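You operate a simulated robot arm through the tools that you are given. There is no shell and no other tool. Be economical: measure what you need, move in short steps, check, and stop when the job is done.

You are at the controls of a simulated two-armed robot. One attempt, no reset.

JOB
Click the green hose end into the red hand pump.
Fine: handle down first; hold the pump while you push the hose end in; yellow lever down; then stand the pump in the yellow tray. Set down upright: what you pick out.

Only the result counts: the job must be done as asked and must still hold three seconds after the hand-in. Knocking over, shifting, dropping, spilling or breaking anything else fails it.

ROBOT AND FRAMES
Two 6-joint arms with two-finger parallel grippers on one trunk, on a base that drives. Base frame: it is fixed to the floor where the robot stands at the start and does not move with it; the origin is under the middle of the robot, x ahead of it, y to its left, z up; the surface under the hand at the start is at about z = 0.82. Units: m, rad, N and s.
The left shoulder is at the start at [0.06, 0.187, 1.297], the right one opposite. With the tool pointing down near the work surface each hand reaches from about 0.1 to 0.56 m from the robot's upright axis, wherever it stands, measured 20 degrees to its own side. Places, roughly: handle of the blue hand pump [0.5, -0.2, 1.1]; handle of the red hand pump [0.5, -0.4, 1.1]; port of the red hand pump [0.4, -0.4, 1]; yellow lever of the blue hand pump [0.5, -0.2, 1]; yellow lever of the red hand pump [0.5, -0.4, 1]; yellow tray [0.9, -0.2, 0.8]. Payload 1.57 kg a hand.
Tool frame (each hand has its own): the origin (TCP) lies between the finger pads and is the grasp point; the fingertips stand 0.03 m ahead of it; z points along the fingers, y is the line along which they close. Largest opening 0.11 m; finger width 0.024, thickness 0.012; the body of the gripper, 0.048 by 0.112 m, starts 0.078 m behind the TCP.
Orientation is told as [roll, pitch, yaw] about the base's x, y, z axes, in that order, counted from this pose: with the fingers straight down and closing along the base's y, the tool's x points along the base's -x, its y along +y and its z along -z.

CONTROLS
- The arms move only by the tool play_rows. It takes "left_increments", "right_increments" or both (then of equal length, played together; a hand with none holds still); each is a list of rows, each a list of 7 numbers: the turn, a rotation vector about the tool's x, y, z in degrees, then the shift along the tool's x, y, z in m, then the closure in counts, from 0 (fully open) to 255 (shut). In form: [[ax, ay, az, x, y, z, hand], ...]. A call has 1 to 10 rows; each row shifts and turns the commanded pose from where the row before left it, along the tool's axes as they then stand. Each row takes 0.2 s and may step no farther than 0.05 m and 0.15 rad from the row before; otherwise, or with a gripper value out of range, the whole call is refused. Where a pose cannot be reached the arm comes as near as it can. A force on the tool above 70 N (or 10 N above the force at the start of the call, whichever is more), or a blocked arm, ends the call early, and 0.2 s more pass. Each finger travels about 0.153 m/s and halts on what it meets, pressing with about 36 N; the grip force reading is that of the motor and also rises with nothing between the fingers. The clock runs only during rows and for 0.2 s after the last one: add rows that do not move to give the fingers time. The reply holds the time, the measured pose of the TCP, the force on the tool along the base axes, the opening and the grip force, in the units named above and with some noise, with the torque about the TCP (base axes, N m) and any sound that the robot's microphone picked up.
- Cameras (640 x 400 px; columns grow to the right, rows downward): "scene" is now at [0.0121, -0.0223, 1.8367]; the picture's right is [-0.30, -0.95, 0.00], its down [-0.74, 0.23, -0.63] and it looks along [0.60, -0.19, -0.77] (base axes); focal length 253 px, centre (320, 200). "left" rides on the left gripper at [0.07, -0.016, -0.141] in its tool frame; the picture's right is [0.23, 0.97, 0.00], its down [-0.86, 0.20, -0.48] and it looks along [-0.47, 0.11, 0.88] (tool axes); focal length 222 px, centre (320, 200). "right" rides on the right gripper at [0.07, 0.016, -0.141] in its tool frame; the picture's right is [-0.23, 0.97, 0.00], its down [-0.86, -0.20, -0.48] and it looks along [-0.47, -0.11, 0.88] (tool axes); focal length 222 px, centre (320, 200).
- grab_frame(camera): a new picture of that camera. The clock stands still meanwhile.
- raise_lower(by): slides the trunk up (or, below 0, down) by that many m; the arms and the scene camera ride with it, the base frame stays. It gives what a move gives, with no picture.
- drive_base(legs): drives the robot by 1 to 6 legs, each [ahead, left, turn to the left] in m, m and rad, along the robot's own axes; the way and the turn of a leg run together, so that a leg with both is an arc; at most 1.5 m and 3.142 rad a leg. The arms and the cameras ride along, it lands a little off, and it stops where it bumps. It gives what a move gives.
- pan_tilt(pan, tilt): turns the head with the scene camera to pan (to the left, within 1.501 rad either way) and tilt (down, from -0.506 to 1.204), counted from straight ahead of the robot. It gives what a move gives.
- probe_pixels(camera, pixels): there is no depth. For up to 12 entries [column, row, z] of the newest picture of that camera ("zoom" is the newest enlarged one), the place [x, y] in the base frame at which the ray of that pixel passes the height z, good to about 0.003 m. The clock stands still meanwhile.
- enlarge(camera, box): a new picture of the part [left, top, right, bottom] of that camera's present view, enlarged. The clock stands still meanwhile.
- sign_off(): hands the job in; it is judged then, once.

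Go step by step. Measure first, check grasps and placings, and put right what went wrong. The budget is 80 turns and 70 pictures, counting those below and the enlarged ones. Unless the task says otherwise, let go and move clear before handing in, and close with one line.

The tools are called after ">>>" by a JSON object that holds its "fn" and its "kwargs". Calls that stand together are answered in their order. play_rows: Moves the arms, as the interface text tells. Its arguments: {"type":"object","properties":{"left_increments":{"type":"array","items":{"type":"array","items":{"type":"number"}}},"right_increments":{"type":"array","items":{"type":"array","items":{"type":"number"}}}},"required":[]} The other tools are called the same way: raise_lower (by) slides the trunk up or down; drive_base (legs) drives the base; pan_tilt (pan, tilt) turns the head that bears the scene camera; grab_frame (camera) takes a picture; probe_pixels (camera, pixels) gives the place at which the rays of pixels pass given heights; enlarge (camera, box) takes an enlarged picture of a part of a camera's view; sign_off () hands the job in.

At the start:

```text
time: 0.0
left_eef_pos: [0.4052, 0.0222, 1.3137]
left_orientation: [-0.001, 0.001, 0.0]
left_ft_force: [0.0, 0.4, -0.4]
left_moment: [0.01, 0.02, -0.02]
left_opening: 0.1102
left_grasp_force: 0.2
right_eef_pos: [0.3306, -0.3331, 1.3955]
right_orientation: [0.0, -0.001, 0.0]
right_ft_force: [0.5, 0.3, 1.1]
right_moment: [0.02, 0.03, -0.03]
right_opening: 0.1101
right_grasp_force: 0.1
trunk travel left (down, up): [-0.925, 0.065]
robot x, y, heading: [0.0003, -0.0006, 0.003]
head pan, tilt: [-0.302, 0.887]
```

scene: 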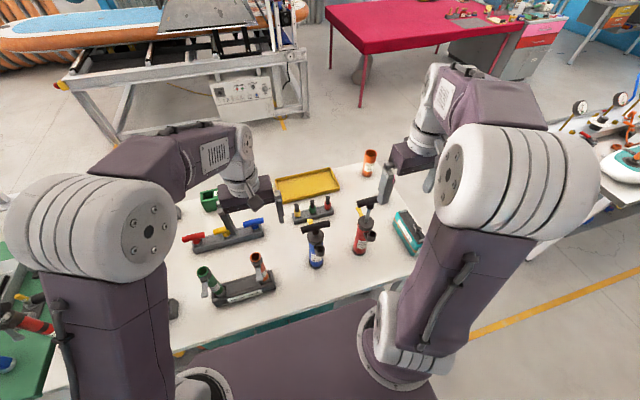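
right: 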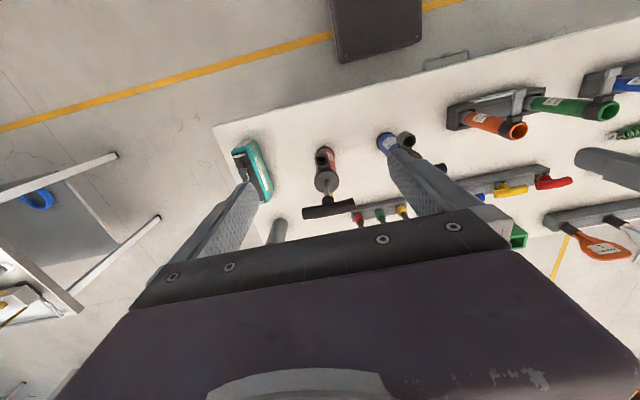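
left: 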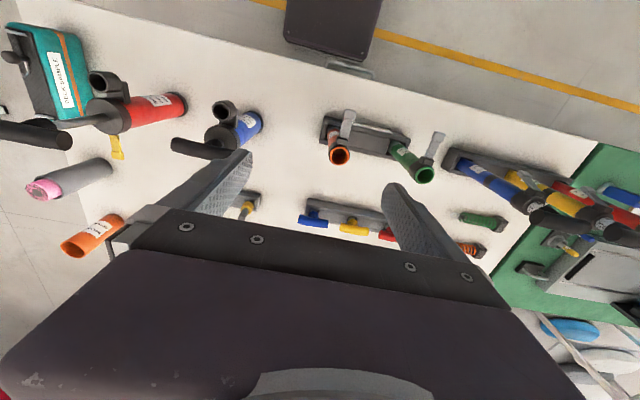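

The first pictures show the red pump near scene (362,230), the blue pump near (315,245), and green and orange hose ends in a rack near (205,275). I'll enlarge the scene to see the details.

>>> {"fn": "enlarge", "kwargs": {"camera": "scene", "box": [270, 140, 450, 280]}}

>>> {"fn": "enlarge", "kwargs": {"camera": "scene", "box": [160, 180, 340, 320]}}

>>> {"fn": "enlarge", "kwargs": {"camera": "left", "box": [0, 20, 280, 260]}}

>>> {"fn": "enlarge", "kwargs": {"camera": "left", "box": [280, 80, 560, 280]}}

```text
2.86 times, centred on (360, 210) of scene
```

zoom: 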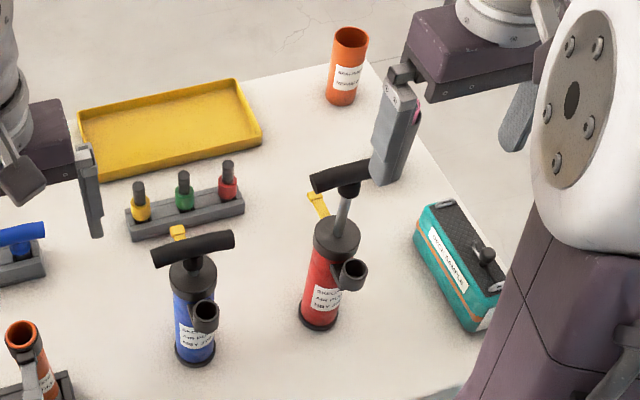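

```text
2.86 times, centred on (250, 250) of scene
```

zoom: 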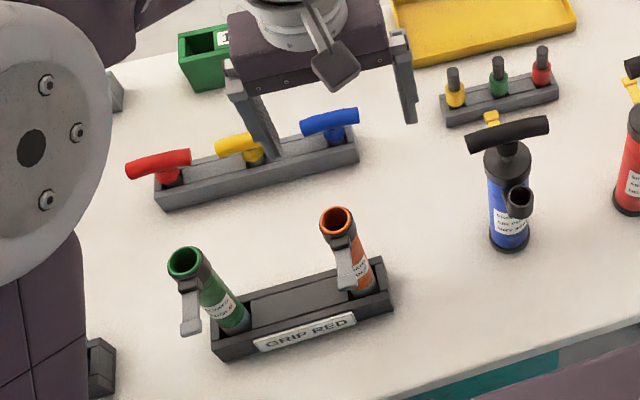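

```text
1.67 times, centred on (140, 140) of left
```

zoom: 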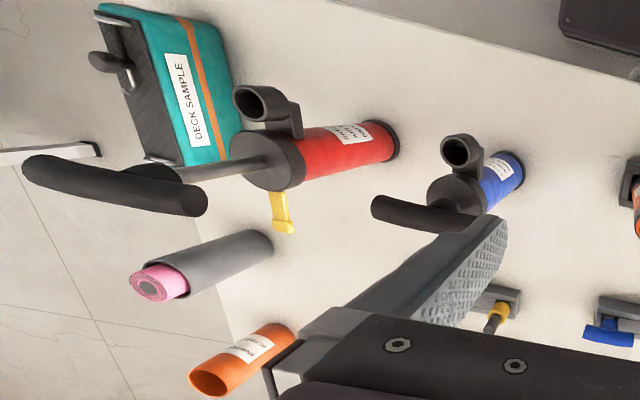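

```text
2.00 times, centred on (420, 180) of left
```

zoom: 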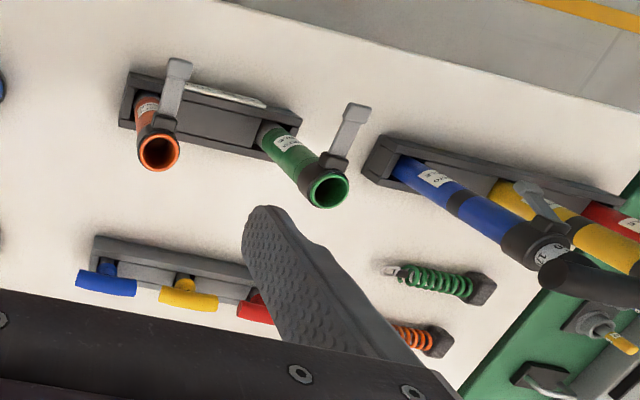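

I'll zoom in on the rack label, the hose ends and the red pump's port for geometry.

>>> {"fn": "enlarge", "kwargs": {"camera": "scene", "box": [195, 250, 285, 310]}}

>>> {"fn": "enlarge", "kwargs": {"camera": "scene", "box": [340, 190, 400, 260]}}

>>> {"fn": "enlarge", "kwargs": {"camera": "right", "box": [280, 80, 640, 260]}}

```text
6.67 times, centred on (240, 280) of scene
```

zoom: 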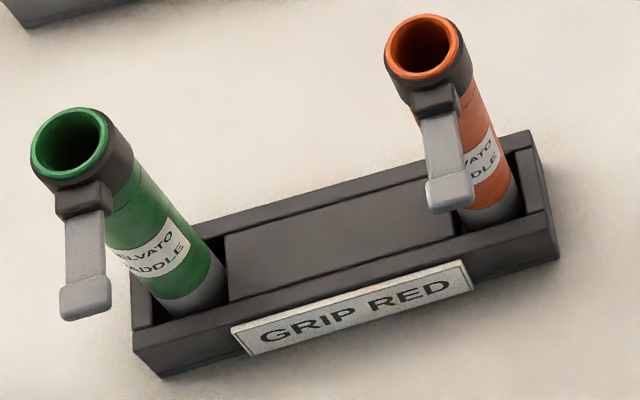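

```text
5.71 times, centred on (370, 225) of scene
```

zoom: 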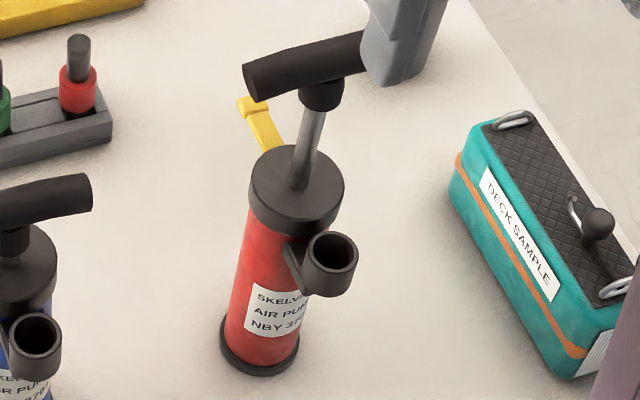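

```text
1.78 times, centred on (460, 170) of right
```

zoom: 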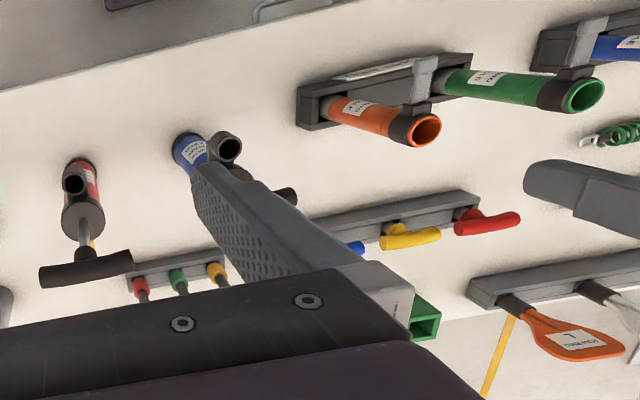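

The "PADDLE / GRIP RED" labels suggest that rack is another kit, not the hose ends. I'll look at the other green candidates: the three nozzles near the tray and the green coil.

>>> {"fn": "enlarge", "kwargs": {"camera": "scene", "box": [285, 180, 345, 225]}}

>>> {"fn": "enlarge", "kwargs": {"camera": "left", "box": [440, 190, 560, 270]}}

>>> {"fn": "pan_tilt", "kwargs": {"pan": 0.5, "tilt": 0.9}}

>>> {"fn": "grab_frame", "kwargs": {"camera": "scene"}}

```text
8.89 times, centred on (315, 202) of scene
```

zoom: 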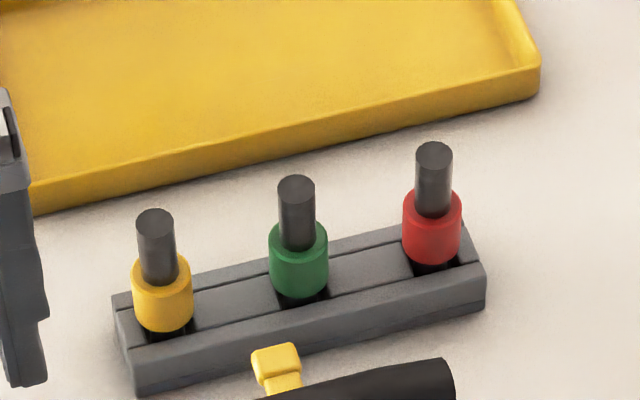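

```text
5.00 times, centred on (500, 230) of left
```

zoom: 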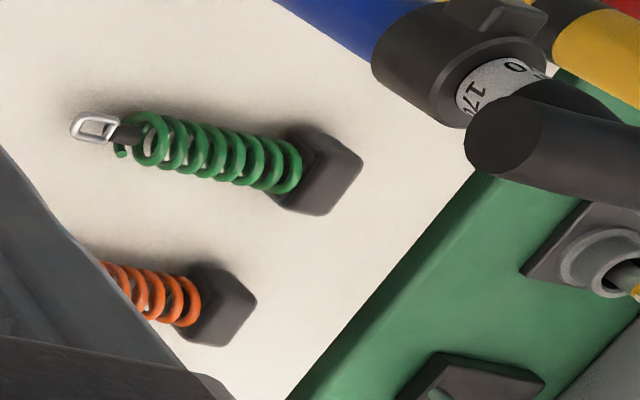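

```text
time: 1.1
left_eef_pos: [0.4054, 0.0217, 1.3132]
left_orientation: [-0.001, -0.001, 0.001]
left_ft_force: [-0.5, 1.2, 0.1]
left_moment: [-0.01, 0.01, 0.0]
left_opening: 0.11
left_grasp_force: 0.1
right_eef_pos: [0.3296, -0.3326, 1.396]
right_orientation: [-0.001, 0.001, -0.001]
right_ft_force: [-0.3, 0.5, 0.0]
right_moment: [0.03, -0.02, -0.01]
right_opening: 0.1099
right_grasp_force: 0.0
trunk travel left (down, up): [-0.925, 0.065]
robot x, y, heading: [-0.0028, 0.0003, -0.004]
head pan, tilt: [0.499, 0.901]
```

```text
57 pictures are left
```

scene: 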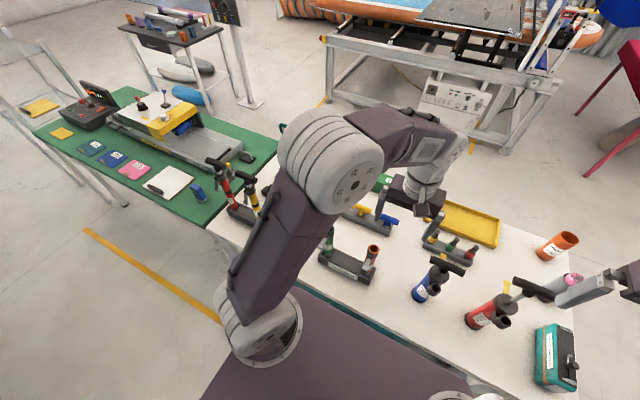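

The three capped nozzles on the grey block (zoom (297,235) is the green one) are the hose ends. The green coil carries a carabiner, so it is something else. I'll look down now for the table edges and measure.

>>> {"fn": "pan_tilt", "kwargs": {"pan": -0.5, "tilt": 1.0}}

>>> {"fn": "grab_frame", "kwargs": {"camera": "scene"}}

>>> {"fn": "probe_pixels", "kwargs": {"camera": "scene", "pixels": [[320, 200, 0.82], [320, 380, 0.82]]}}

```text
time: 2.4
left_eef_pos: [0.4058, 0.0216, 1.3124]
left_orientation: [-0.002, 0.001, 0.001]
left_ft_force: [0.0, 0.1, -0.1]
left_moment: [-0.02, 0.0, -0.01]
left_opening: 0.1101
left_grasp_force: 0.1
right_eef_pos: [0.3307, -0.3331, 1.3954]
right_orientation: [0.0, 0.0, 0.001]
right_ft_force: [1.1, 0.2, -0.6]
right_moment: [0.02, 0.0, 0.0]
right_opening: 0.11
right_grasp_force: 0.0
trunk travel left (down, up): [-0.925, 0.065]
robot x, y, heading: [0.0017, 0.0013, -0.001]
head pan, tilt: [-0.499, 1.0]
```

```text
56 pictures are left
```

scene: 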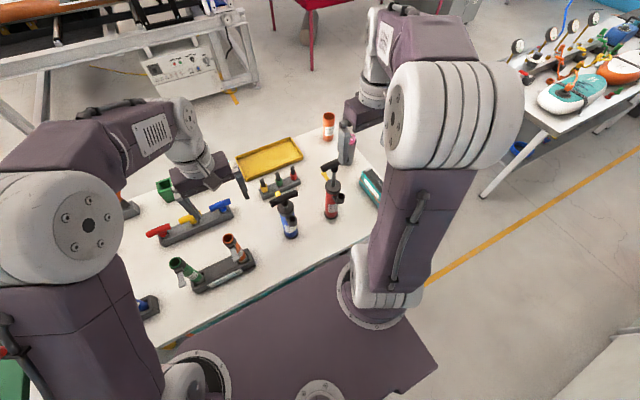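

```text
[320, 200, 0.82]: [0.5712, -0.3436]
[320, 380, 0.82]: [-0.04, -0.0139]
```

I'll probe the table edges, the rack, the tray and the pumps in this frame.

>>> {"fn": "enlarge", "kwargs": {"camera": "scene", "box": [220, 100, 400, 250]}}

>>> {"fn": "probe_pixels", "kwargs": {"camera": "scene", "pixels": [[185, 336, 0.82], [330, 262, 0.82], [330, 113, 0.82], [386, 175, 0.82], [236, 162, 0.84], [298, 139, 0.84], [303, 156, 0.84], [241, 180, 0.84], [332, 216, 0.82], [290, 236, 0.82]]}}

```text
2.67 times, centred on (310, 175) of scene
```

zoom: 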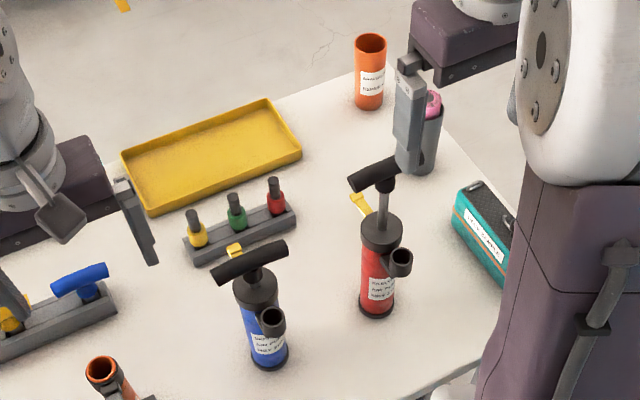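

```text
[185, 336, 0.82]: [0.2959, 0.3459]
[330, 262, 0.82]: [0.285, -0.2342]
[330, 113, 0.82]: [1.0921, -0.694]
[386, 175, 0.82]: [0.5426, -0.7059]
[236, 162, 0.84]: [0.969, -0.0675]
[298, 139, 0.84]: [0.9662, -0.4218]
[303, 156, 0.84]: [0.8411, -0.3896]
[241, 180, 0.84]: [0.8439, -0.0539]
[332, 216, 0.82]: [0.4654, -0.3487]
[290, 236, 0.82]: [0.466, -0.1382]
```

The tray centre is near (0.905,-0.24), beyond straight reach, so I need to know how far the base can move. I'll probe the purple slab seen by both hand cameras to find its place.

>>> {"fn": "probe_pixels", "kwargs": {"camera": "left", "pixels": [[285, 42, 0.2], [375, 60, 0.2], [285, 42, 0.6], [375, 60, 0.6], [285, 42, 0.9], [375, 60, 0.9]]}}

>>> {"fn": "probe_pixels", "kwargs": {"camera": "right", "pixels": [[340, 62, 0.2], [425, 40, 0.2], [340, 62, 0.6], [425, 40, 0.6], [340, 62, 0.9], [425, 40, 0.9]]}}

>>> {"fn": "probe_pixels", "kwargs": {"camera": "scene", "pixels": [[345, 255, 1.2], [160, 350, 1.2], [438, 370, 1.2]]}}

>>> {"fn": "enlarge", "kwargs": {"camera": "left", "box": [220, 0, 440, 140]}}

```text
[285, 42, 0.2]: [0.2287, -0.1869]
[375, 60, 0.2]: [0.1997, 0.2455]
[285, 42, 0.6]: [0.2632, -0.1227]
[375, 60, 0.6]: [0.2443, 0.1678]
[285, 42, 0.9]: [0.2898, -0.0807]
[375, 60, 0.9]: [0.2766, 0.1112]
```

```text
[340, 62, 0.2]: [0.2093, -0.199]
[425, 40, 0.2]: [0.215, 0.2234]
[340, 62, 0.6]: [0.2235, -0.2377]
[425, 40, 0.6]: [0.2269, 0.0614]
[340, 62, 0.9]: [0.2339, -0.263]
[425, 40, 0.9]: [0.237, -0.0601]
```

```text
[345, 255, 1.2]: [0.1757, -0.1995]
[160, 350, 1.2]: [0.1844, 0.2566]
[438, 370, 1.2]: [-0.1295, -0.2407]
```

```text
2.86 times, centred on (330, 70) of left
```

zoom: 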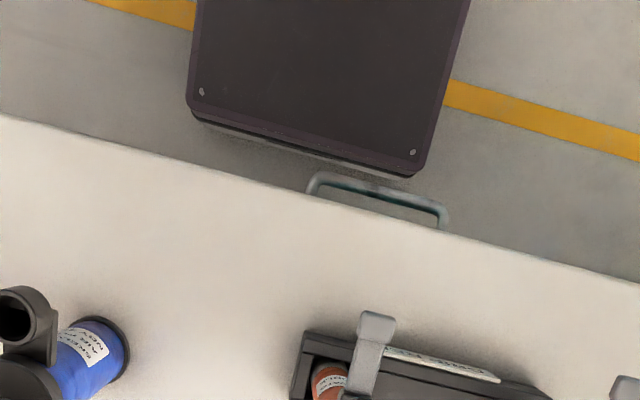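

The base is a low platform (top about z=0.2, front edge x≈0.21), so it might pass under the table or drive around it. I'll check the floor clearances.

>>> {"fn": "probe_pixels", "kwargs": {"camera": "scene", "pixels": [[258, 92, 0.0], [45, 165, 0.0], [237, 103, 0.0], [312, 68, 0.0], [485, 197, 0.0], [525, 158, 0.0], [640, 105, 0.0], [440, 280, 0.0]]}}

>>> {"fn": "probe_pixels", "kwargs": {"camera": "left", "pixels": [[330, 1, 0.2], [300, 1, 0.2], [350, 68, 0.7], [350, 68, 0.78]]}}

>>> {"fn": "pan_tilt", "kwargs": {"pan": -0.2, "tilt": 0.5}}

>>> {"fn": "grab_frame", "kwargs": {"camera": "scene"}}

```text
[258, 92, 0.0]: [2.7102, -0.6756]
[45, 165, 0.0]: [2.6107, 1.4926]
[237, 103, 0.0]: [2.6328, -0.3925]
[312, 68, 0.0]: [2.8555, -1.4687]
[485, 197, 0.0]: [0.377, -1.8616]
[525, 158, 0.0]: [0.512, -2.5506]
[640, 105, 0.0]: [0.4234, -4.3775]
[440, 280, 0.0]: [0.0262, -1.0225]
```

```text
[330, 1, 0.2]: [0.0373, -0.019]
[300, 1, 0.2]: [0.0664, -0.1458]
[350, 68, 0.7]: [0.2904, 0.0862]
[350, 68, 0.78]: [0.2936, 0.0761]
```

```text
time: 3.3
left_eef_pos: [0.4047, 0.0221, 1.3137]
left_orientation: [-0.002, 0.0, 0.0]
left_ft_force: [0.7, -0.2, -0.1]
left_moment: [-0.02, 0.02, -0.01]
left_opening: 0.1101
left_grasp_force: 0.0
right_eef_pos: [0.3295, -0.3333, 1.3964]
right_orientation: [0.0, 0.0, 0.001]
right_ft_force: [0.2, 0.1, 0.2]
right_moment: [-0.03, -0.03, -0.01]
right_opening: 0.1101
right_grasp_force: 0.1
trunk travel left (down, up): [-0.925, 0.065]
robot x, y, heading: [0.0005, 0.0001, -0.004]
head pan, tilt: [-0.201, 0.499]
```

```text
53 pictures are left
```

scene: 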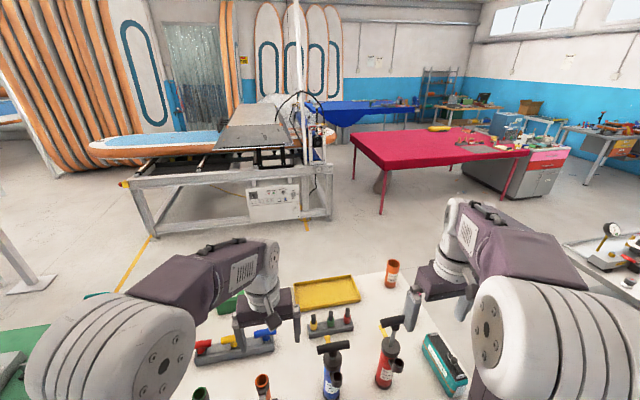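

There is ample free floor around the table (machine legs x≥2.6, right table y≤-1.86). I'll back off to see whether the base can go under the table's front.

>>> {"fn": "drive_base", "kwargs": {"legs": [[-0.8, 0, 0]]}}

>>> {"fn": "pan_tilt", "kwargs": {"pan": -0.1, "tilt": 0.75}}

>>> {"fn": "grab_frame", "kwargs": {"camera": "scene"}}

```text
time: 6.4
left_eef_pos: [-0.1282, 0.021, 1.3174]
left_orientation: [-0.002, -0.009, -0.001]
left_ft_force: [-0.7, -0.8, 0.4]
left_moment: [0.02, -0.13, -0.02]
left_opening: 0.1099
left_grasp_force: 0.1
right_eef_pos: [-0.2052, -0.3337, 1.3981]
right_orientation: [0.0, -0.01, 0.001]
right_ft_force: [-1.3, 0.2, 0.5]
right_moment: [0.03, -0.11, 0.0]
right_opening: 0.1099
right_grasp_force: 0.2
trunk travel left (down, up): [-0.925, 0.065]
robot x, y, heading: [-0.5252, -0.0028, 0.001]
head pan, tilt: [-0.201, 0.499]
stopped in leg 1: the robot was blocked; the commanded pose is now the measured one
```

```text
time: 7.2
left_eef_pos: [-0.1206, 0.0208, 1.3146]
left_orientation: [-0.001, -0.002, 0.0]
left_ft_force: [0.1, -0.2, 0.2]
left_moment: [0.0, -0.04, 0.01]
left_opening: 0.1098
left_grasp_force: 0.0
right_eef_pos: [-0.1964, -0.3352, 1.3968]
right_orientation: [-0.001, 0.0, 0.0]
right_ft_force: [-0.3, -0.8, -0.1]
right_moment: [-0.02, -0.01, 0.01]
right_opening: 0.1101
right_grasp_force: 0.0
trunk travel left (down, up): [-0.925, 0.065]
robot x, y, heading: [-0.5234, -0.003, -0.001]
head pan, tilt: [-0.099, 0.75]
```

```text
52 pictures are left
```

scene: 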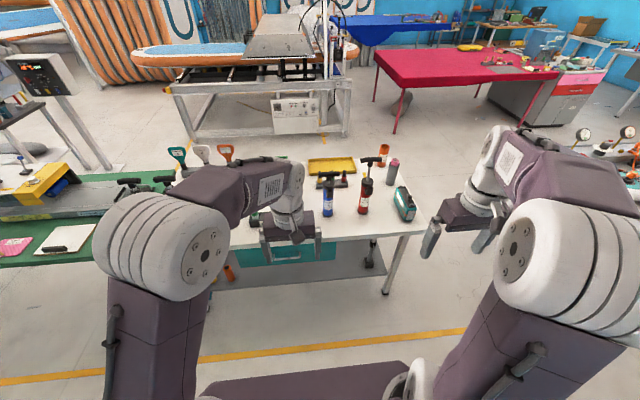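

The base was blocked behind at x≈-0.53, so I won't go back there. I'll enlarge to see the table's lower shelf.

>>> {"fn": "enlarge", "kwargs": {"camera": "scene", "box": [200, 140, 440, 310]}}

>>> {"fn": "probe_pixels", "kwargs": {"camera": "scene", "pixels": [[300, 282, 0.3], [300, 282, 0.2], [300, 282, 0.15], [386, 293, 0.0], [425, 233, 0.82]]}}

```text
2.35 times, centred on (320, 225) of scene
```

zoom: 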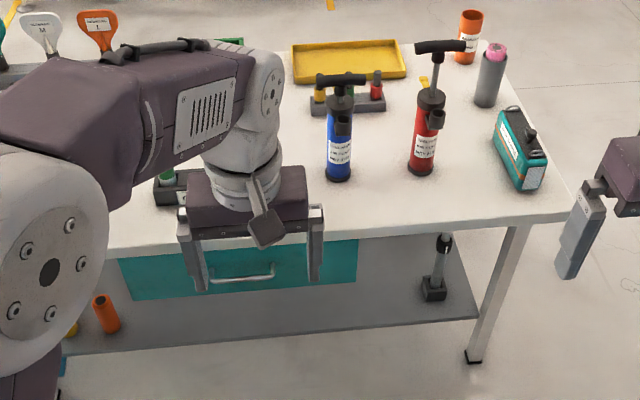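

```text
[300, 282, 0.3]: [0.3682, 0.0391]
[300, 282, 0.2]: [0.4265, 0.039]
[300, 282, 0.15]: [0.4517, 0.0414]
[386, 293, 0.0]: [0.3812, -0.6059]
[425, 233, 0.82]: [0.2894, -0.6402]
```

The shelf (about z≈0.3) stands higher than the base platform (≈0.15), so the base should pass beneath it. I'll return and creep forward in short legs.

>>> {"fn": "drive_base", "kwargs": {"legs": [[0.52, 0, 0], [0.06, 0, 0], [0.06, 0, 0]]}}

>>> {"fn": "pan_tilt", "kwargs": {"pan": -0.35, "tilt": 1.0}}

>>> {"fn": "grab_frame", "kwargs": {"camera": "scene"}}

>>> {"fn": "grab_frame", "kwargs": {"camera": "left"}}

```text
time: 11.4
left_eef_pos: [0.5157, 0.0206, 1.3191]
left_orientation: [-0.003, -0.014, 0.0]
left_ft_force: [-1.3, -0.4, 0.1]
left_moment: [-0.01, -0.18, -0.01]
left_opening: 0.1102
left_grasp_force: 0.1
right_eef_pos: [0.4381, -0.3342, 1.4006]
right_orientation: [0.0, -0.014, 0.0]
right_ft_force: [-1.8, -0.4, 0.0]
right_moment: [-0.01, -0.17, 0.01]
right_opening: 0.11
right_grasp_force: 0.0
trunk travel left (down, up): [-0.925, 0.065]
robot x, y, heading: [0.1264, -0.0038, -0.003]
head pan, tilt: [-0.099, 0.75]
```

```text
time: 12.2
left_eef_pos: [0.527, 0.0197, 1.316]
left_orientation: [-0.002, -0.004, -0.001]
left_ft_force: [-0.6, 0.0, 0.0]
left_moment: [-0.01, -0.06, 0.01]
left_opening: 0.1101
left_grasp_force: 0.1
right_eef_pos: [0.4493, -0.3346, 1.3978]
right_orientation: [0.0, -0.003, -0.002]
right_ft_force: [0.3, 0.5, -0.3]
right_moment: [0.01, -0.04, 0.03]
right_opening: 0.11
right_grasp_force: 0.0
trunk travel left (down, up): [-0.925, 0.065]
robot x, y, heading: [0.1254, -0.0041, 0.002]
head pan, tilt: [-0.351, 1.0]
```

```text
50 pictures are left
```

scene: 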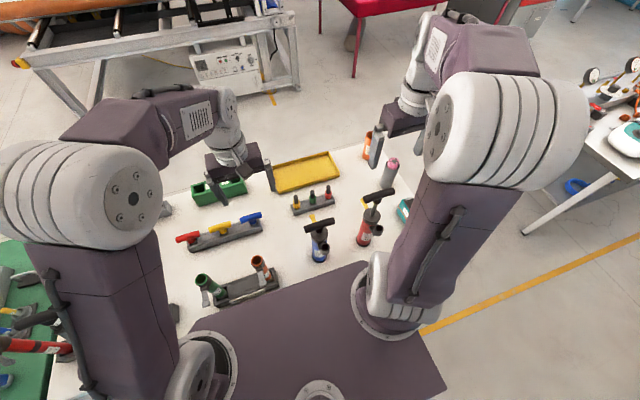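

```text
49 pictures are left
```

left: 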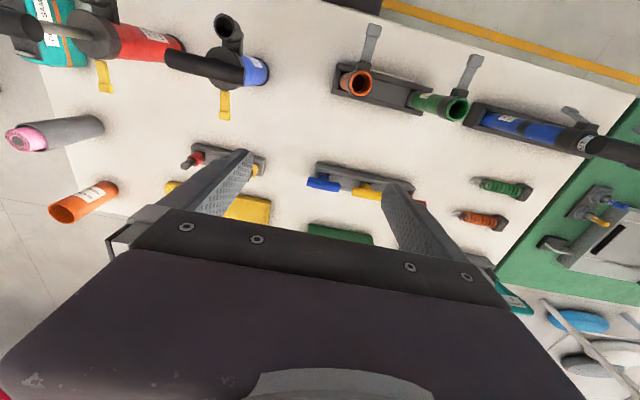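

The base moved freely to x=0.126. One more short leg, then a detailed view to measure everything.

>>> {"fn": "drive_base", "kwargs": {"legs": [[0.06, 0, 0]]}}

>>> {"fn": "enlarge", "kwargs": {"camera": "scene", "box": [260, 140, 420, 280]}}

>>> {"fn": "grab_frame", "kwargs": {"camera": "right"}}

```text
time: 13.2
left_eef_pos: [0.5789, 0.0211, 1.3175]
left_orientation: [-0.002, -0.007, -0.001]
left_ft_force: [-1.6, -0.4, 0.1]
left_moment: [0.01, -0.14, -0.03]
left_opening: 0.1096
left_grasp_force: 0.0
right_eef_pos: [0.5037, -0.3353, 1.3992]
right_orientation: [-0.001, -0.01, -0.001]
right_ft_force: [-1.4, -0.2, -0.3]
right_moment: [-0.03, -0.1, -0.03]
right_opening: 0.1101
right_grasp_force: 0.1
trunk travel left (down, up): [-0.925, 0.065]
robot x, y, heading: [0.1864, -0.0035, 0.001]
head pan, tilt: [-0.351, 1.0]
```

```text
2.86 times, centred on (340, 210) of scene
```

zoom: 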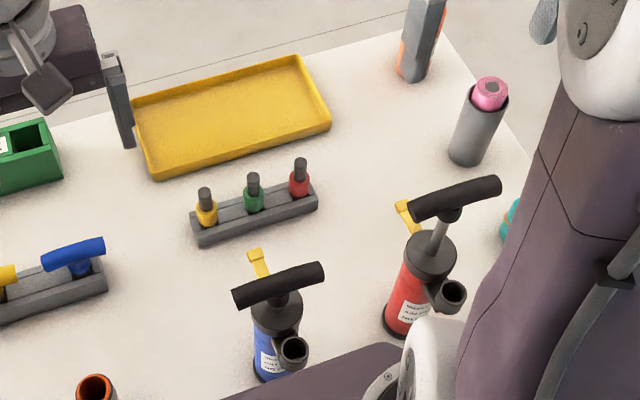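

```text
47 pictures are left
```

right: 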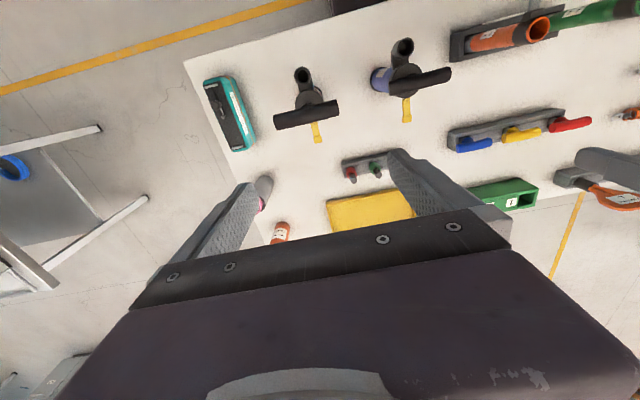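

I'll triangulate the handle, port, lever, cap and green hose end from both views.

>>> {"fn": "probe_pixels", "kwargs": {"camera": "zoom", "pixels": [[455, 198, 1.0], [455, 198, 1.1], [452, 291, 0.9], [452, 291, 1.0], [404, 206, 0.95], [404, 206, 1.05], [253, 178, 0.85], [253, 178, 0.95], [430, 252, 1.0], [406, 330, 0.82], [255, 205, 0.85], [455, 218, 1.05]]}}

>>> {"fn": "enlarge", "kwargs": {"camera": "right", "box": [260, 50, 400, 190]}}

```text
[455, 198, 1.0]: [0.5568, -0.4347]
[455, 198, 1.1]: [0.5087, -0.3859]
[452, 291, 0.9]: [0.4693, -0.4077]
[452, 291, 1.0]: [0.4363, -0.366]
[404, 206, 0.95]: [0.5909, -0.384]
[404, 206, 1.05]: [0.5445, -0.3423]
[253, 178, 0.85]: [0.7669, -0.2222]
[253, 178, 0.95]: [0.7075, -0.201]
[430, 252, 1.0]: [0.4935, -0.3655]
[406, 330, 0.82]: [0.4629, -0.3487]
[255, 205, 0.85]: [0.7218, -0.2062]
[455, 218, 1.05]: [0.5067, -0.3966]
```

```text
2.86 times, centred on (330, 120) of right
```

zoom: 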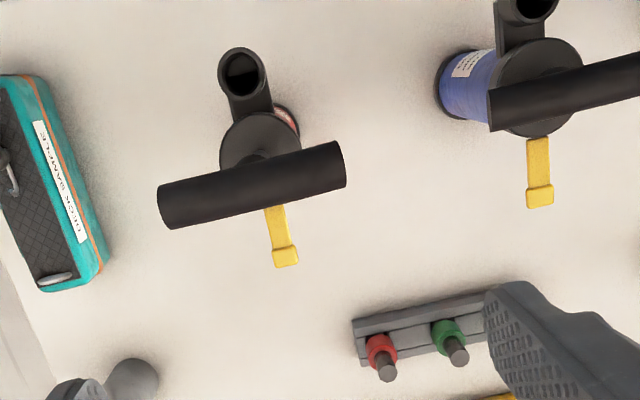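

>>> {"fn": "probe_pixels", "kwargs": {"camera": "zoom", "pixels": [[252, 185, 1.0], [252, 185, 1.1], [241, 74, 0.9], [241, 74, 1.0], [285, 255, 0.95], [285, 255, 1.05], [458, 356, 0.85], [458, 356, 0.95], [258, 140, 1.0], [170, 205, 1.07], [336, 165, 1.07], [447, 330, 0.85]]}}

```text
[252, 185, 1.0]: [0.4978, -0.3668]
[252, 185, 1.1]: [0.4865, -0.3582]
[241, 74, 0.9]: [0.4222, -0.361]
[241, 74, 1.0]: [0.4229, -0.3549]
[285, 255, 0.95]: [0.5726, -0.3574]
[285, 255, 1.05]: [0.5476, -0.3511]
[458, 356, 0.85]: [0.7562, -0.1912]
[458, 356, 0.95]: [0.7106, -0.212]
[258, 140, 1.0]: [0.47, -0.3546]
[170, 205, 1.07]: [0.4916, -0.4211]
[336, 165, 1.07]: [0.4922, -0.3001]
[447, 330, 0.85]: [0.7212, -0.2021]
```

Triangulation gives: pump axis ≈(0.47,-0.352), handle z≈1.165, port ≈(0.423,-0.353,1.03), lever tip ≈(0.552,-0.352,1.03) and green hose end ≈(0.7215,-0.205), top at z 0.925. The right hand will hold the pump and the left will do the rest, so I'll shift the base right and slightly ahead.

>>> {"fn": "drive_base", "kwargs": {"legs": [[0, -0.14, 0], [0.03, -0.13, 0]]}}

>>> {"fn": "play_rows", "kwargs": {"right_increments": [[0, 0, 8.5, 0, 0, 0, 0], [0, 0, 8.5, 0, 0, 0, 0], [0, 0, 8.5, 0, 0, 0, 0], [0, 0, 8.5, 0, 0, 0, 0], [0, 0, 8.5, 0, 0, 0, 0], [0, 0, 8.5, 0, 0, 0, 0], [0, 0, 8.5, 0, 0, 0, 0], [0, 0, 8.5, 0, 0, 0, 0], [0, 0, 8.5, 0, 0, 0, 0], [0, 0, 8.5, 0, 0, 0, 0]]}}

```text
time: 15.4
left_eef_pos: [0.6193, -0.2478, 1.3141]
left_orientation: [-0.003, -0.001, 0.0]
left_ft_force: [0.1, -1.1, -1.2]
left_moment: [-0.03, -0.01, 0.02]
left_opening: 0.1102
left_grasp_force: 0.1
right_eef_pos: [0.5433, -0.6037, 1.3972]
right_orientation: [-0.003, -0.002, 0.0]
right_ft_force: [0.4, 0.5, 0.2]
right_moment: [-0.03, -0.02, -0.01]
right_opening: 0.1098
right_grasp_force: 0.0
trunk travel left (down, up): [-0.925, 0.065]
robot x, y, heading: [0.213, -0.2689, 0.002]
head pan, tilt: [-0.351, 1.0]
```

```text
time: 17.6
left_eef_pos: [0.6192, -0.25, 1.3136]
left_orientation: [-0.002, 0.0, -0.001]
left_ft_force: [-0.1, 0.7, 0.0]
left_moment: [0.0, 0.0, -0.03]
left_opening: 0.1099
left_grasp_force: 0.0
right_eef_pos: [0.5427, -0.606, 1.396]
right_orientation: [-0.001, -0.002, -1.485]
right_ft_force: [-0.5, 0.1, -0.5]
right_moment: [0.02, 0.02, -0.04]
right_opening: 0.1102
right_grasp_force: 0.1
trunk travel left (down, up): [-0.925, 0.065]
robot x, y, heading: [0.2147, -0.2719, 0.003]
head pan, tilt: [-0.351, 1.0]
```

The right hand now closes along x. I'll tilt it 45° and approach the pump body from the -y side, staying outside at first.

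>>> {"fn": "play_rows", "kwargs": {"right_increments": [[0, 0, 4.9, 0, 0, 0, 0], [0, 7.5, 0, 0, 0, 0, 0], [0, 7.5, 0, 0, 0, 0, 0], [0, 7.5, 0, 0, 0, 0, 0], [0, 7.5, 0, 0, 0, 0, 0], [0, 7.5, 0, 0, 0, 0, 0], [0, 7.5, 0, 0, 0, 0, 0]]}}

>>> {"fn": "play_rows", "kwargs": {"right_increments": [[0, 0, 0, -0.017, -0.007, 0.041, 0], [0, 0, 0, -0.017, -0.007, 0.041, 0], [0, 0, 0, -0.017, -0.007, 0.041, 0], [0, 0, 0, -0.017, -0.007, 0.041, 0], [0, 0, 0, -0.017, -0.007, 0.041, 0], [0, 0, 0, -0.017, -0.007, 0.041, 0], [0, 0, 0, -0.017, -0.007, 0.041, 0], [0, 0, 0, -0.017, -0.007, 0.041, 0]]}}

>>> {"fn": "grab_frame", "kwargs": {"camera": "right"}}

>>> {"fn": "grab_frame", "kwargs": {"camera": "scene"}}

```text
time: 19.2
left_eef_pos: [0.6199, -0.252, 1.3147]
left_orientation: [0.001, 0.001, -0.001]
left_ft_force: [-0.1, 0.3, -0.4]
left_moment: [0.02, -0.02, 0.01]
left_opening: 0.1097
left_grasp_force: 0.0
right_eef_pos: [0.544, -0.6073, 1.397]
right_orientation: [0.001, 0.788, -1.567]
right_ft_force: [0.0, 0.1, -0.5]
right_moment: [0.0, 0.04, 0.06]
right_opening: 0.11
right_grasp_force: 0.0
trunk travel left (down, up): [-0.925, 0.065]
robot x, y, heading: [0.2132, -0.2685, 0.006]
head pan, tilt: [-0.351, 1.0]
```

```text
time: 21.0
left_eef_pos: [0.6185, -0.2507, 1.3143]
left_orientation: [-0.001, -0.001, 0.0]
left_ft_force: [0.3, -0.7, 0.2]
left_moment: [0.0, 0.01, -0.01]
left_opening: 0.1099
left_grasp_force: 0.1
right_eef_pos: [0.4872, -0.4713, 1.0664]
right_orientation: [-0.001, 0.783, -1.568]
right_ft_force: [-0.4, 0.1, 0.6]
right_moment: [0.01, 0.01, -0.02]
right_opening: 0.1099
right_grasp_force: 0.0
trunk travel left (down, up): [-0.925, 0.065]
robot x, y, heading: [0.21, -0.2715, -0.002]
head pan, tilt: [-0.351, 1.0]
```

```text
45 pictures are left
```

right: 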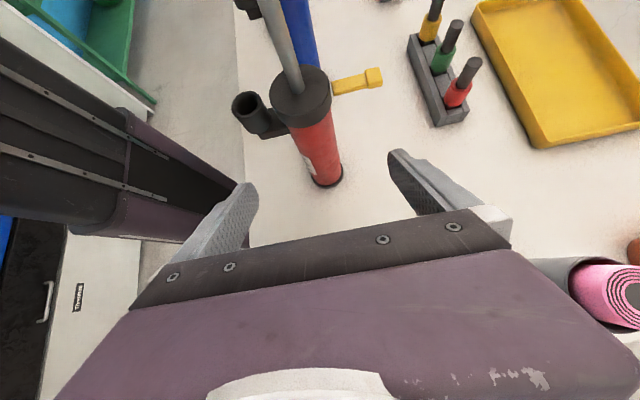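

```text
44 pictures are left
```

scene: 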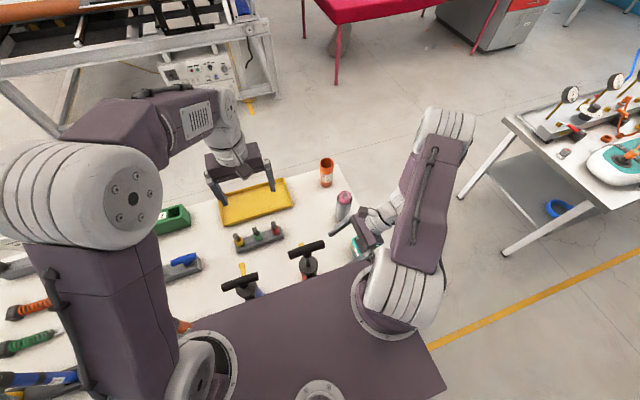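

The hand is tilted and clear. I'll re-probe the pump's foot in this view to aim the grasp.

>>> {"fn": "probe_pixels", "kwargs": {"camera": "right", "pixels": [[310, 140, 0.93], [326, 182, 0.83], [300, 95, 1.02], [252, 105, 1.03], [370, 77, 1.03], [302, 100, 1.04], [321, 160, 0.88]]}}

>>> {"fn": "enlarge", "kwargs": {"camera": "right", "box": [210, 40, 410, 200]}}

```text
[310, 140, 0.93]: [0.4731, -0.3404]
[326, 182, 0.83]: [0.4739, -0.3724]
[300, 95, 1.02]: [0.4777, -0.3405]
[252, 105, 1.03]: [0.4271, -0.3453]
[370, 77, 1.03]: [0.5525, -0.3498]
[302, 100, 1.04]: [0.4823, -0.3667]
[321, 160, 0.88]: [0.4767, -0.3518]
```

```text
2.50 times, centred on (310, 120) of right
```

zoom: 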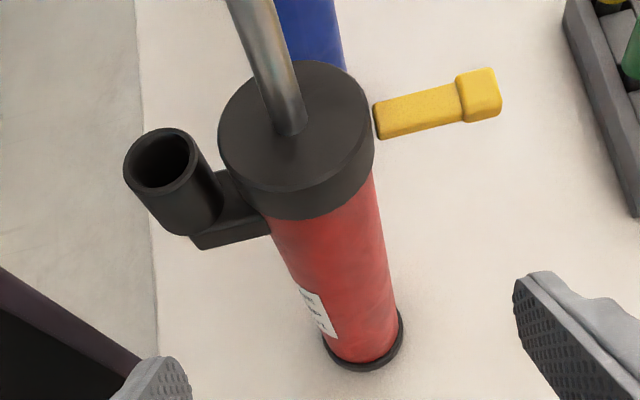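

Pump axis reads ≈(0.475,-0.350). I'll slide in along the finger direction to z≈0.90 and then close.

>>> {"fn": "play_rows", "kwargs": {"right_increments": [[0, 0, 0, -0.032, -0.012, 0, 0], [0, 0, 0, 0, 0, 0.041, 0], [0, 0, 0, 0, 0, 0.041, 0], [0, 0, 0, 0, 0, 0.041, 0], [0, 0, 0, 0, 0, 0.04, 0], [0, 0, 0, 0, 0, 0.04, 0], [0, 0, 0, 0, 0, 0, 0]]}}

>>> {"fn": "grab_frame", "kwargs": {"camera": "right"}}

```text
time: 22.6
left_eef_pos: [0.6185, -0.2499, 1.3146]
left_orientation: [-0.001, 0.0, 0.001]
left_ft_force: [-0.5, 0.0, 0.9]
left_moment: [-0.01, 0.02, 0.01]
left_opening: 0.1098
left_grasp_force: 0.2
right_eef_pos: [0.4738, -0.348, 0.9026]
right_orientation: [0.003, 0.783, -1.567]
right_ft_force: [0.2, 0.3, -0.5]
right_moment: [-0.01, 0.0, 0.01]
right_opening: 0.1098
right_grasp_force: 0.1
trunk travel left (down, up): [-0.925, 0.065]
robot x, y, heading: [0.2119, -0.2752, 0.004]
head pan, tilt: [-0.351, 1.0]
```

```text
42 pictures are left
```

right: 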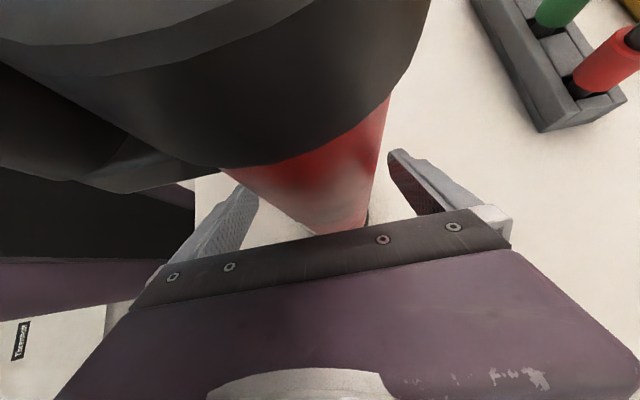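

The red body sits between the fingers, with no contact yet. I'll close the grip.

>>> {"fn": "play_rows", "kwargs": {"right_increments": [[0, 0, 0, 0, 0, 0, 60], [0, 0, 0, 0, 0, 0, 100], [0, 0, 0, 0, 0, 0, 140], [0, 0, 0, 0, 0, 0, 200], [0, 0, 0, 0, 0, 0, 255], [0, 0, 0, 0, 0, 0, 255]]}}

>>> {"fn": "grab_frame", "kwargs": {"camera": "scene"}}

>>> {"fn": "enlarge", "kwargs": {"camera": "left", "box": [0, 0, 320, 200]}}

```text
time: 24.0
left_eef_pos: [0.6205, -0.2509, 1.3139]
left_orientation: [-0.001, 0.0, 0.001]
left_ft_force: [0.2, 0.3, 0.5]
left_moment: [0.01, -0.04, 0.0]
left_opening: 0.11
left_grasp_force: 0.1
right_eef_pos: [0.4735, -0.348, 0.9033]
right_orientation: [0.002, 0.784, -1.569]
right_ft_force: [-1.0, -0.7, -0.4]
right_moment: [-0.08, 0.1, -0.02]
right_opening: 0.0551
right_grasp_force: 35.7
trunk travel left (down, up): [-0.925, 0.065]
robot x, y, heading: [0.2134, -0.2707, 0.002]
head pan, tilt: [-0.351, 1.0]
```

```text
41 pictures are left
```

scene: 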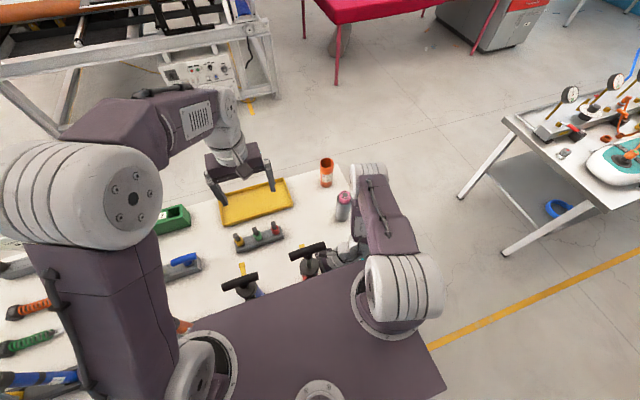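

```text
2.00 times, centred on (160, 100) of left
```

zoom: 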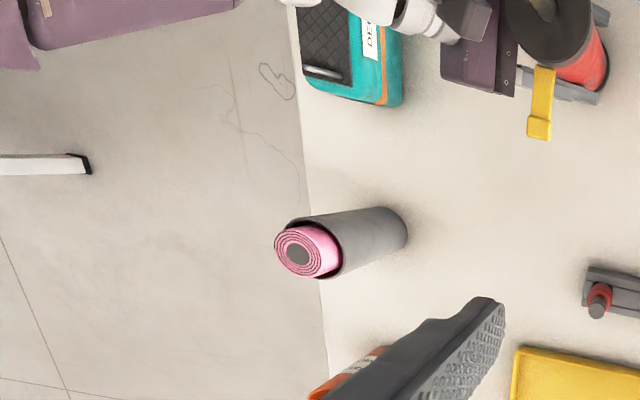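

The body is gripped at 55 mm with no side force. Now I'll bring the left hand, closed, over the pump handle.

>>> {"fn": "play_rows", "kwargs": {"left_increments": [[0, 0, 0, 0.0367, -0.0247, 0, 255], [0, 0, 0, 0.0367, -0.0247, 0, 255], [0, 0, 0, 0.0367, -0.0247, 0.0, 255], [0, 0, 0, 0.0367, -0.0247, 0.0, 255], [0, 0, 0, 0, 0, 0.04, 255], [0, 0, 0, 0, 0, 0.04, 255]]}}

>>> {"fn": "grab_frame", "kwargs": {"camera": "left"}}

>>> {"fn": "enlarge", "kwargs": {"camera": "scene", "box": [220, 180, 380, 300]}}

```text
time: 25.4
left_eef_pos: [0.4744, -0.3498, 1.2342]
left_orientation: [-0.004, 0.0, 0.0]
left_ft_force: [0.8, 0.3, -0.3]
left_moment: [0.03, 0.0, -0.02]
left_opening: 0.0003
left_grasp_force: 20.8
right_eef_pos: [0.474, -0.3483, 0.903]
right_orientation: [0.001, 0.785, -1.569]
right_ft_force: [0.6, 0.3, 0.0]
right_moment: [-0.02, -0.02, 0.03]
right_opening: 0.0553
right_grasp_force: 36.4
trunk travel left (down, up): [-0.925, 0.065]
robot x, y, heading: [0.2138, -0.273, 0.001]
head pan, tilt: [-0.351, 1.0]
```

```text
39 pictures are left
```

left: 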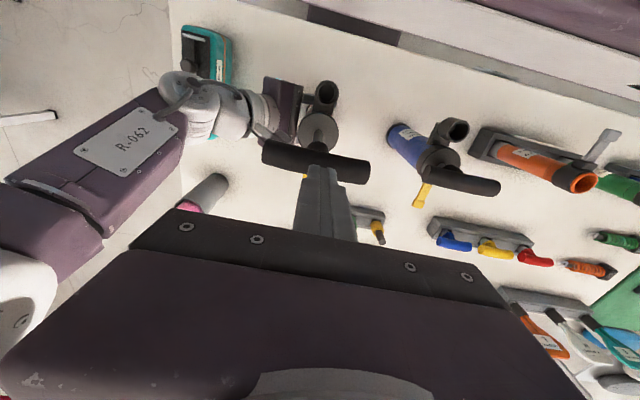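

```text
3.33 times, centred on (300, 240) of scene
```

zoom: 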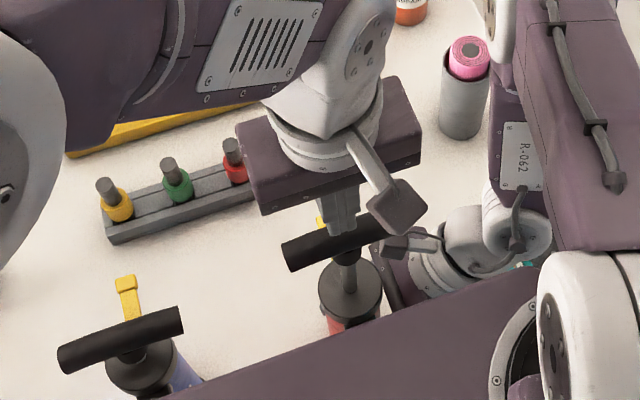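

The fingertips are centred over the handle bar near left (320,165). I'll push straight down in steps.

>>> {"fn": "play_rows", "kwargs": {"left_increments": [[0, 0, 0, 0, 0, 0.02, 255], [0, 0, 0, 0, 0, 0.012, 255], [0, 0, 0, 0, 0, 0.012, 255], [0, 0, 0, 0, 0, 0.012, 255], [0, 0, 0, 0, 0, 0.012, 255], [0, 0, 0, 0, 0, 0.012, 255], [0, 0, 0, 0, 0, 0.012, 255]]}}

```text
time: 27.0
left_eef_pos: [0.4737, -0.3502, 1.1411]
left_orientation: [-0.001, 0.0, 0.0]
left_ft_force: [0.8, 0.1, 1.7]
left_moment: [0.07, -0.05, -0.03]
left_opening: 0.0
left_grasp_force: 21.6
right_eef_pos: [0.4747, -0.3495, 0.9039]
right_orientation: [0.001, 0.787, -1.57]
right_ft_force: [-0.7, -0.8, 0.8]
right_moment: [0.02, -0.27, 0.04]
right_opening: 0.0552
right_grasp_force: 35.6
trunk travel left (down, up): [-0.925, 0.065]
robot x, y, heading: [0.2167, -0.2721, -0.0]
head pan, tilt: [-0.351, 1.0]
```

The tip is at z≈1.11 with hardly any force. I'll check whether the handle is following.

>>> {"fn": "enlarge", "kwargs": {"camera": "scene", "box": [250, 210, 370, 300]}}

>>> {"fn": "enlarge", "kwargs": {"camera": "left", "box": [200, 60, 440, 260]}}

```text
4.44 times, centred on (310, 255) of scene
```

zoom: 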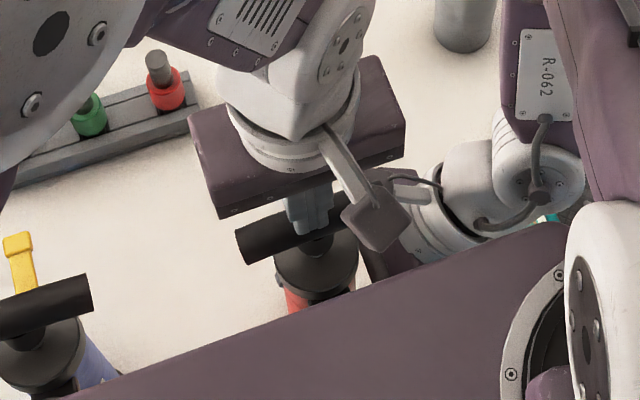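

```text
2.00 times, centred on (320, 160) of left
```

zoom: 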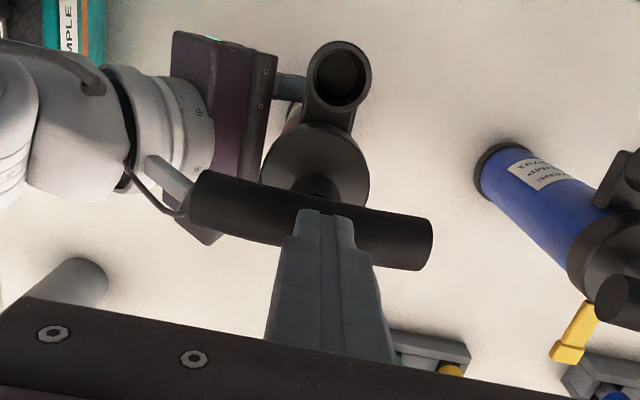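

The handle is following down with low friction. I'll continue until it bottoms out.

>>> {"fn": "play_rows", "kwargs": {"left_increments": [[0, 0, 0, 0, 0, 0.01, 255], [0, 0, 0, 0, 0, 0.01, 255], [0, 0, 0, 0, 0, 0.01, 255], [0, 0, 0, 0, 0, 0.008, 255], [0, 0, 0, 0, 0, 0.008, 255], [0, 0, 0, 0, 0, 0.006, 255]]}}

```text
time: 27.4
left_eef_pos: [0.4714, -0.3504, 1.1397]
left_orientation: [-0.008, -0.007, -0.002]
left_ft_force: [-3.1, 4.8, 27.0]
left_moment: [0.2, 0.04, -0.21]
left_opening: 0.0001
left_grasp_force: 21.2
right_eef_pos: [0.4733, -0.3476, 0.9038]
right_orientation: [0.002, 0.778, -1.57]
right_ft_force: [3.3, -2.1, 13.9]
right_moment: [-0.21, 0.92, 0.25]
right_opening: 0.0554
right_grasp_force: 36.2
trunk travel left (down, up): [-0.925, 0.065]
robot x, y, heading: [0.2133, -0.2731, -0.001]
head pan, tilt: [-0.351, 1.0]
stopped in row 1 (left hand): the force on the tool passed its limit at 89 N (the readings are from after the stop); the commanded pose is now the measured one
```

It hit a hard stop at handle top ≈1.11, so the handle is bottomed. I'll raise the left hand and check against the blue pump's lowered handle.

>>> {"fn": "play_rows", "kwargs": {"left_increments": [[0, 0, 0, 0, 0, -0.04, 255], [0, 0, 0, 0, 0, -0.045, 255], [0, 0, 0, -0.04, 0.03, -0.0, 200], [0, 0, 0, -0.04, 0.025, 0, 150], [0, 0, 0, -0.04, 0.025, 0, 150]]}}

>>> {"fn": "enlarge", "kwargs": {"camera": "left", "box": [130, 0, 430, 200]}}

>>> {"fn": "enlarge", "kwargs": {"camera": "scene", "box": [220, 210, 340, 300]}}

```text
time: 28.6
left_eef_pos: [0.5947, -0.2682, 1.2247]
left_orientation: [-0.009, -0.004, 0.0]
left_ft_force: [1.0, 0.8, 0.2]
left_moment: [-0.02, 0.01, 0.03]
left_opening: 0.0455
left_grasp_force: 0.0
right_eef_pos: [0.4741, -0.35, 0.903]
right_orientation: [-0.001, 0.779, -1.572]
right_ft_force: [-4.0, 4.2, 16.9]
right_moment: [0.45, 0.32, 0.06]
right_opening: 0.0553
right_grasp_force: 35.7
trunk travel left (down, up): [-0.925, 0.065]
robot x, y, heading: [0.2116, -0.2701, -0.0]
head pan, tilt: [-0.351, 1.0]
```

```text
2.00 times, centred on (280, 100) of left
```

zoom: 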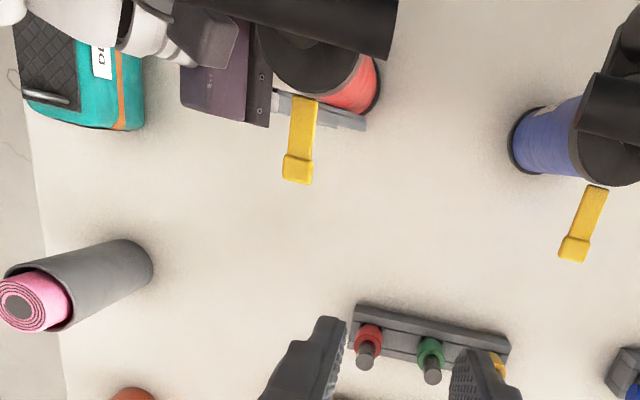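

```text
4.44 times, centred on (280, 255) of scene
```

zoom: 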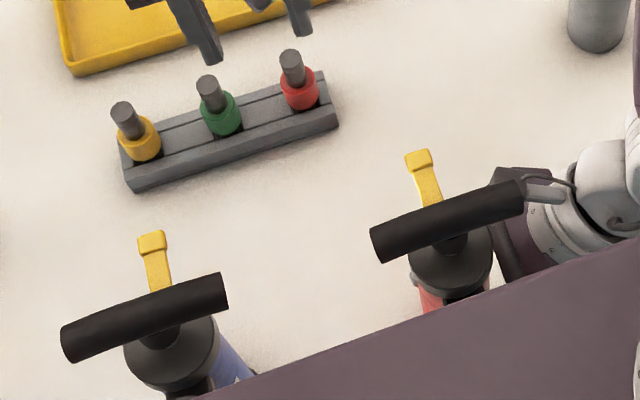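

The handle is now down, like the blue one. Next I'll take the left hand over the green hose end at (0.7215,-0.205).

>>> {"fn": "play_rows", "kwargs": {"left_increments": [[0, 0, 0, -0.032, 0.016, 0, 150], [0, 0, 0, -0.032, 0.016, 0, 150], [0, 0, 0, -0.032, 0.016, 0, 150], [0, 0, 0, -0.031, 0.015, 0, 150], [0, 0, 0, 0, 0, 0.045, 150], [0, 0, 0, 0, 0, 0.045, 150], [0, 0, 0, 0, 0, 0.045, 150], [0, 0, 0, 0, 0, 0.045, 150], [0, 0, 0, 0, 0, 0, 150]]}}

>>> {"fn": "grab_frame", "kwargs": {"camera": "left"}}

>>> {"fn": "enlarge", "kwargs": {"camera": "scene", "box": [210, 180, 330, 270]}}

```text
time: 30.6
left_eef_pos: [0.7221, -0.2086, 1.0426]
left_orientation: [-0.008, -0.005, 0.0]
left_ft_force: [-0.4, 0.4, -1.0]
left_moment: [0.04, 0.0, 0.02]
left_opening: 0.0451
left_grasp_force: 0.1
right_eef_pos: [0.4731, -0.3503, 0.9019]
right_orientation: [0.002, 0.78, -1.572]
right_ft_force: [-4.3, 0.4, 9.4]
right_moment: [-0.07, 0.65, 0.0]
right_opening: 0.0553
right_grasp_force: 36.2
trunk travel left (down, up): [-0.925, 0.065]
robot x, y, heading: [0.2151, -0.2708, 0.002]
head pan, tilt: [-0.351, 1.0]
```

```text
33 pictures are left
```

left: 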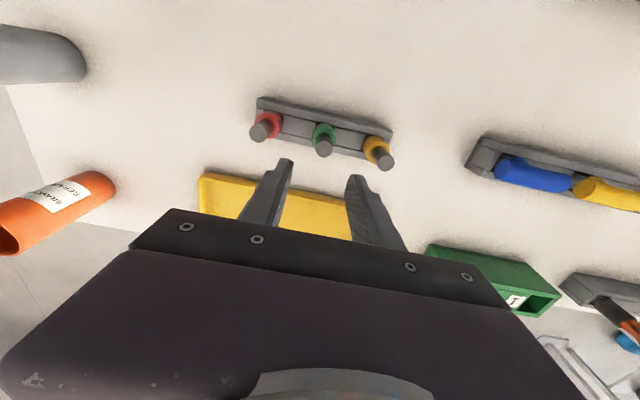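

```text
4.44 times, centred on (270, 225) of scene
```

zoom: 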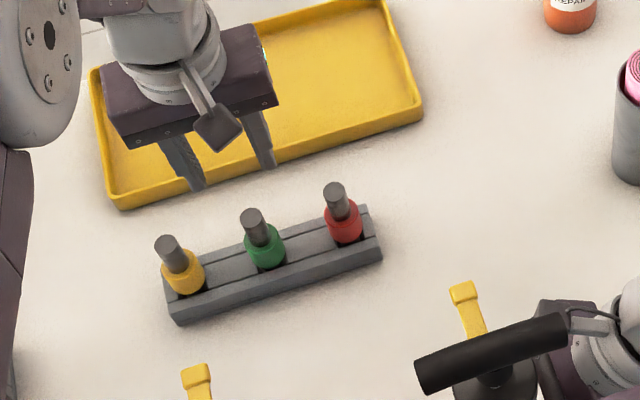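

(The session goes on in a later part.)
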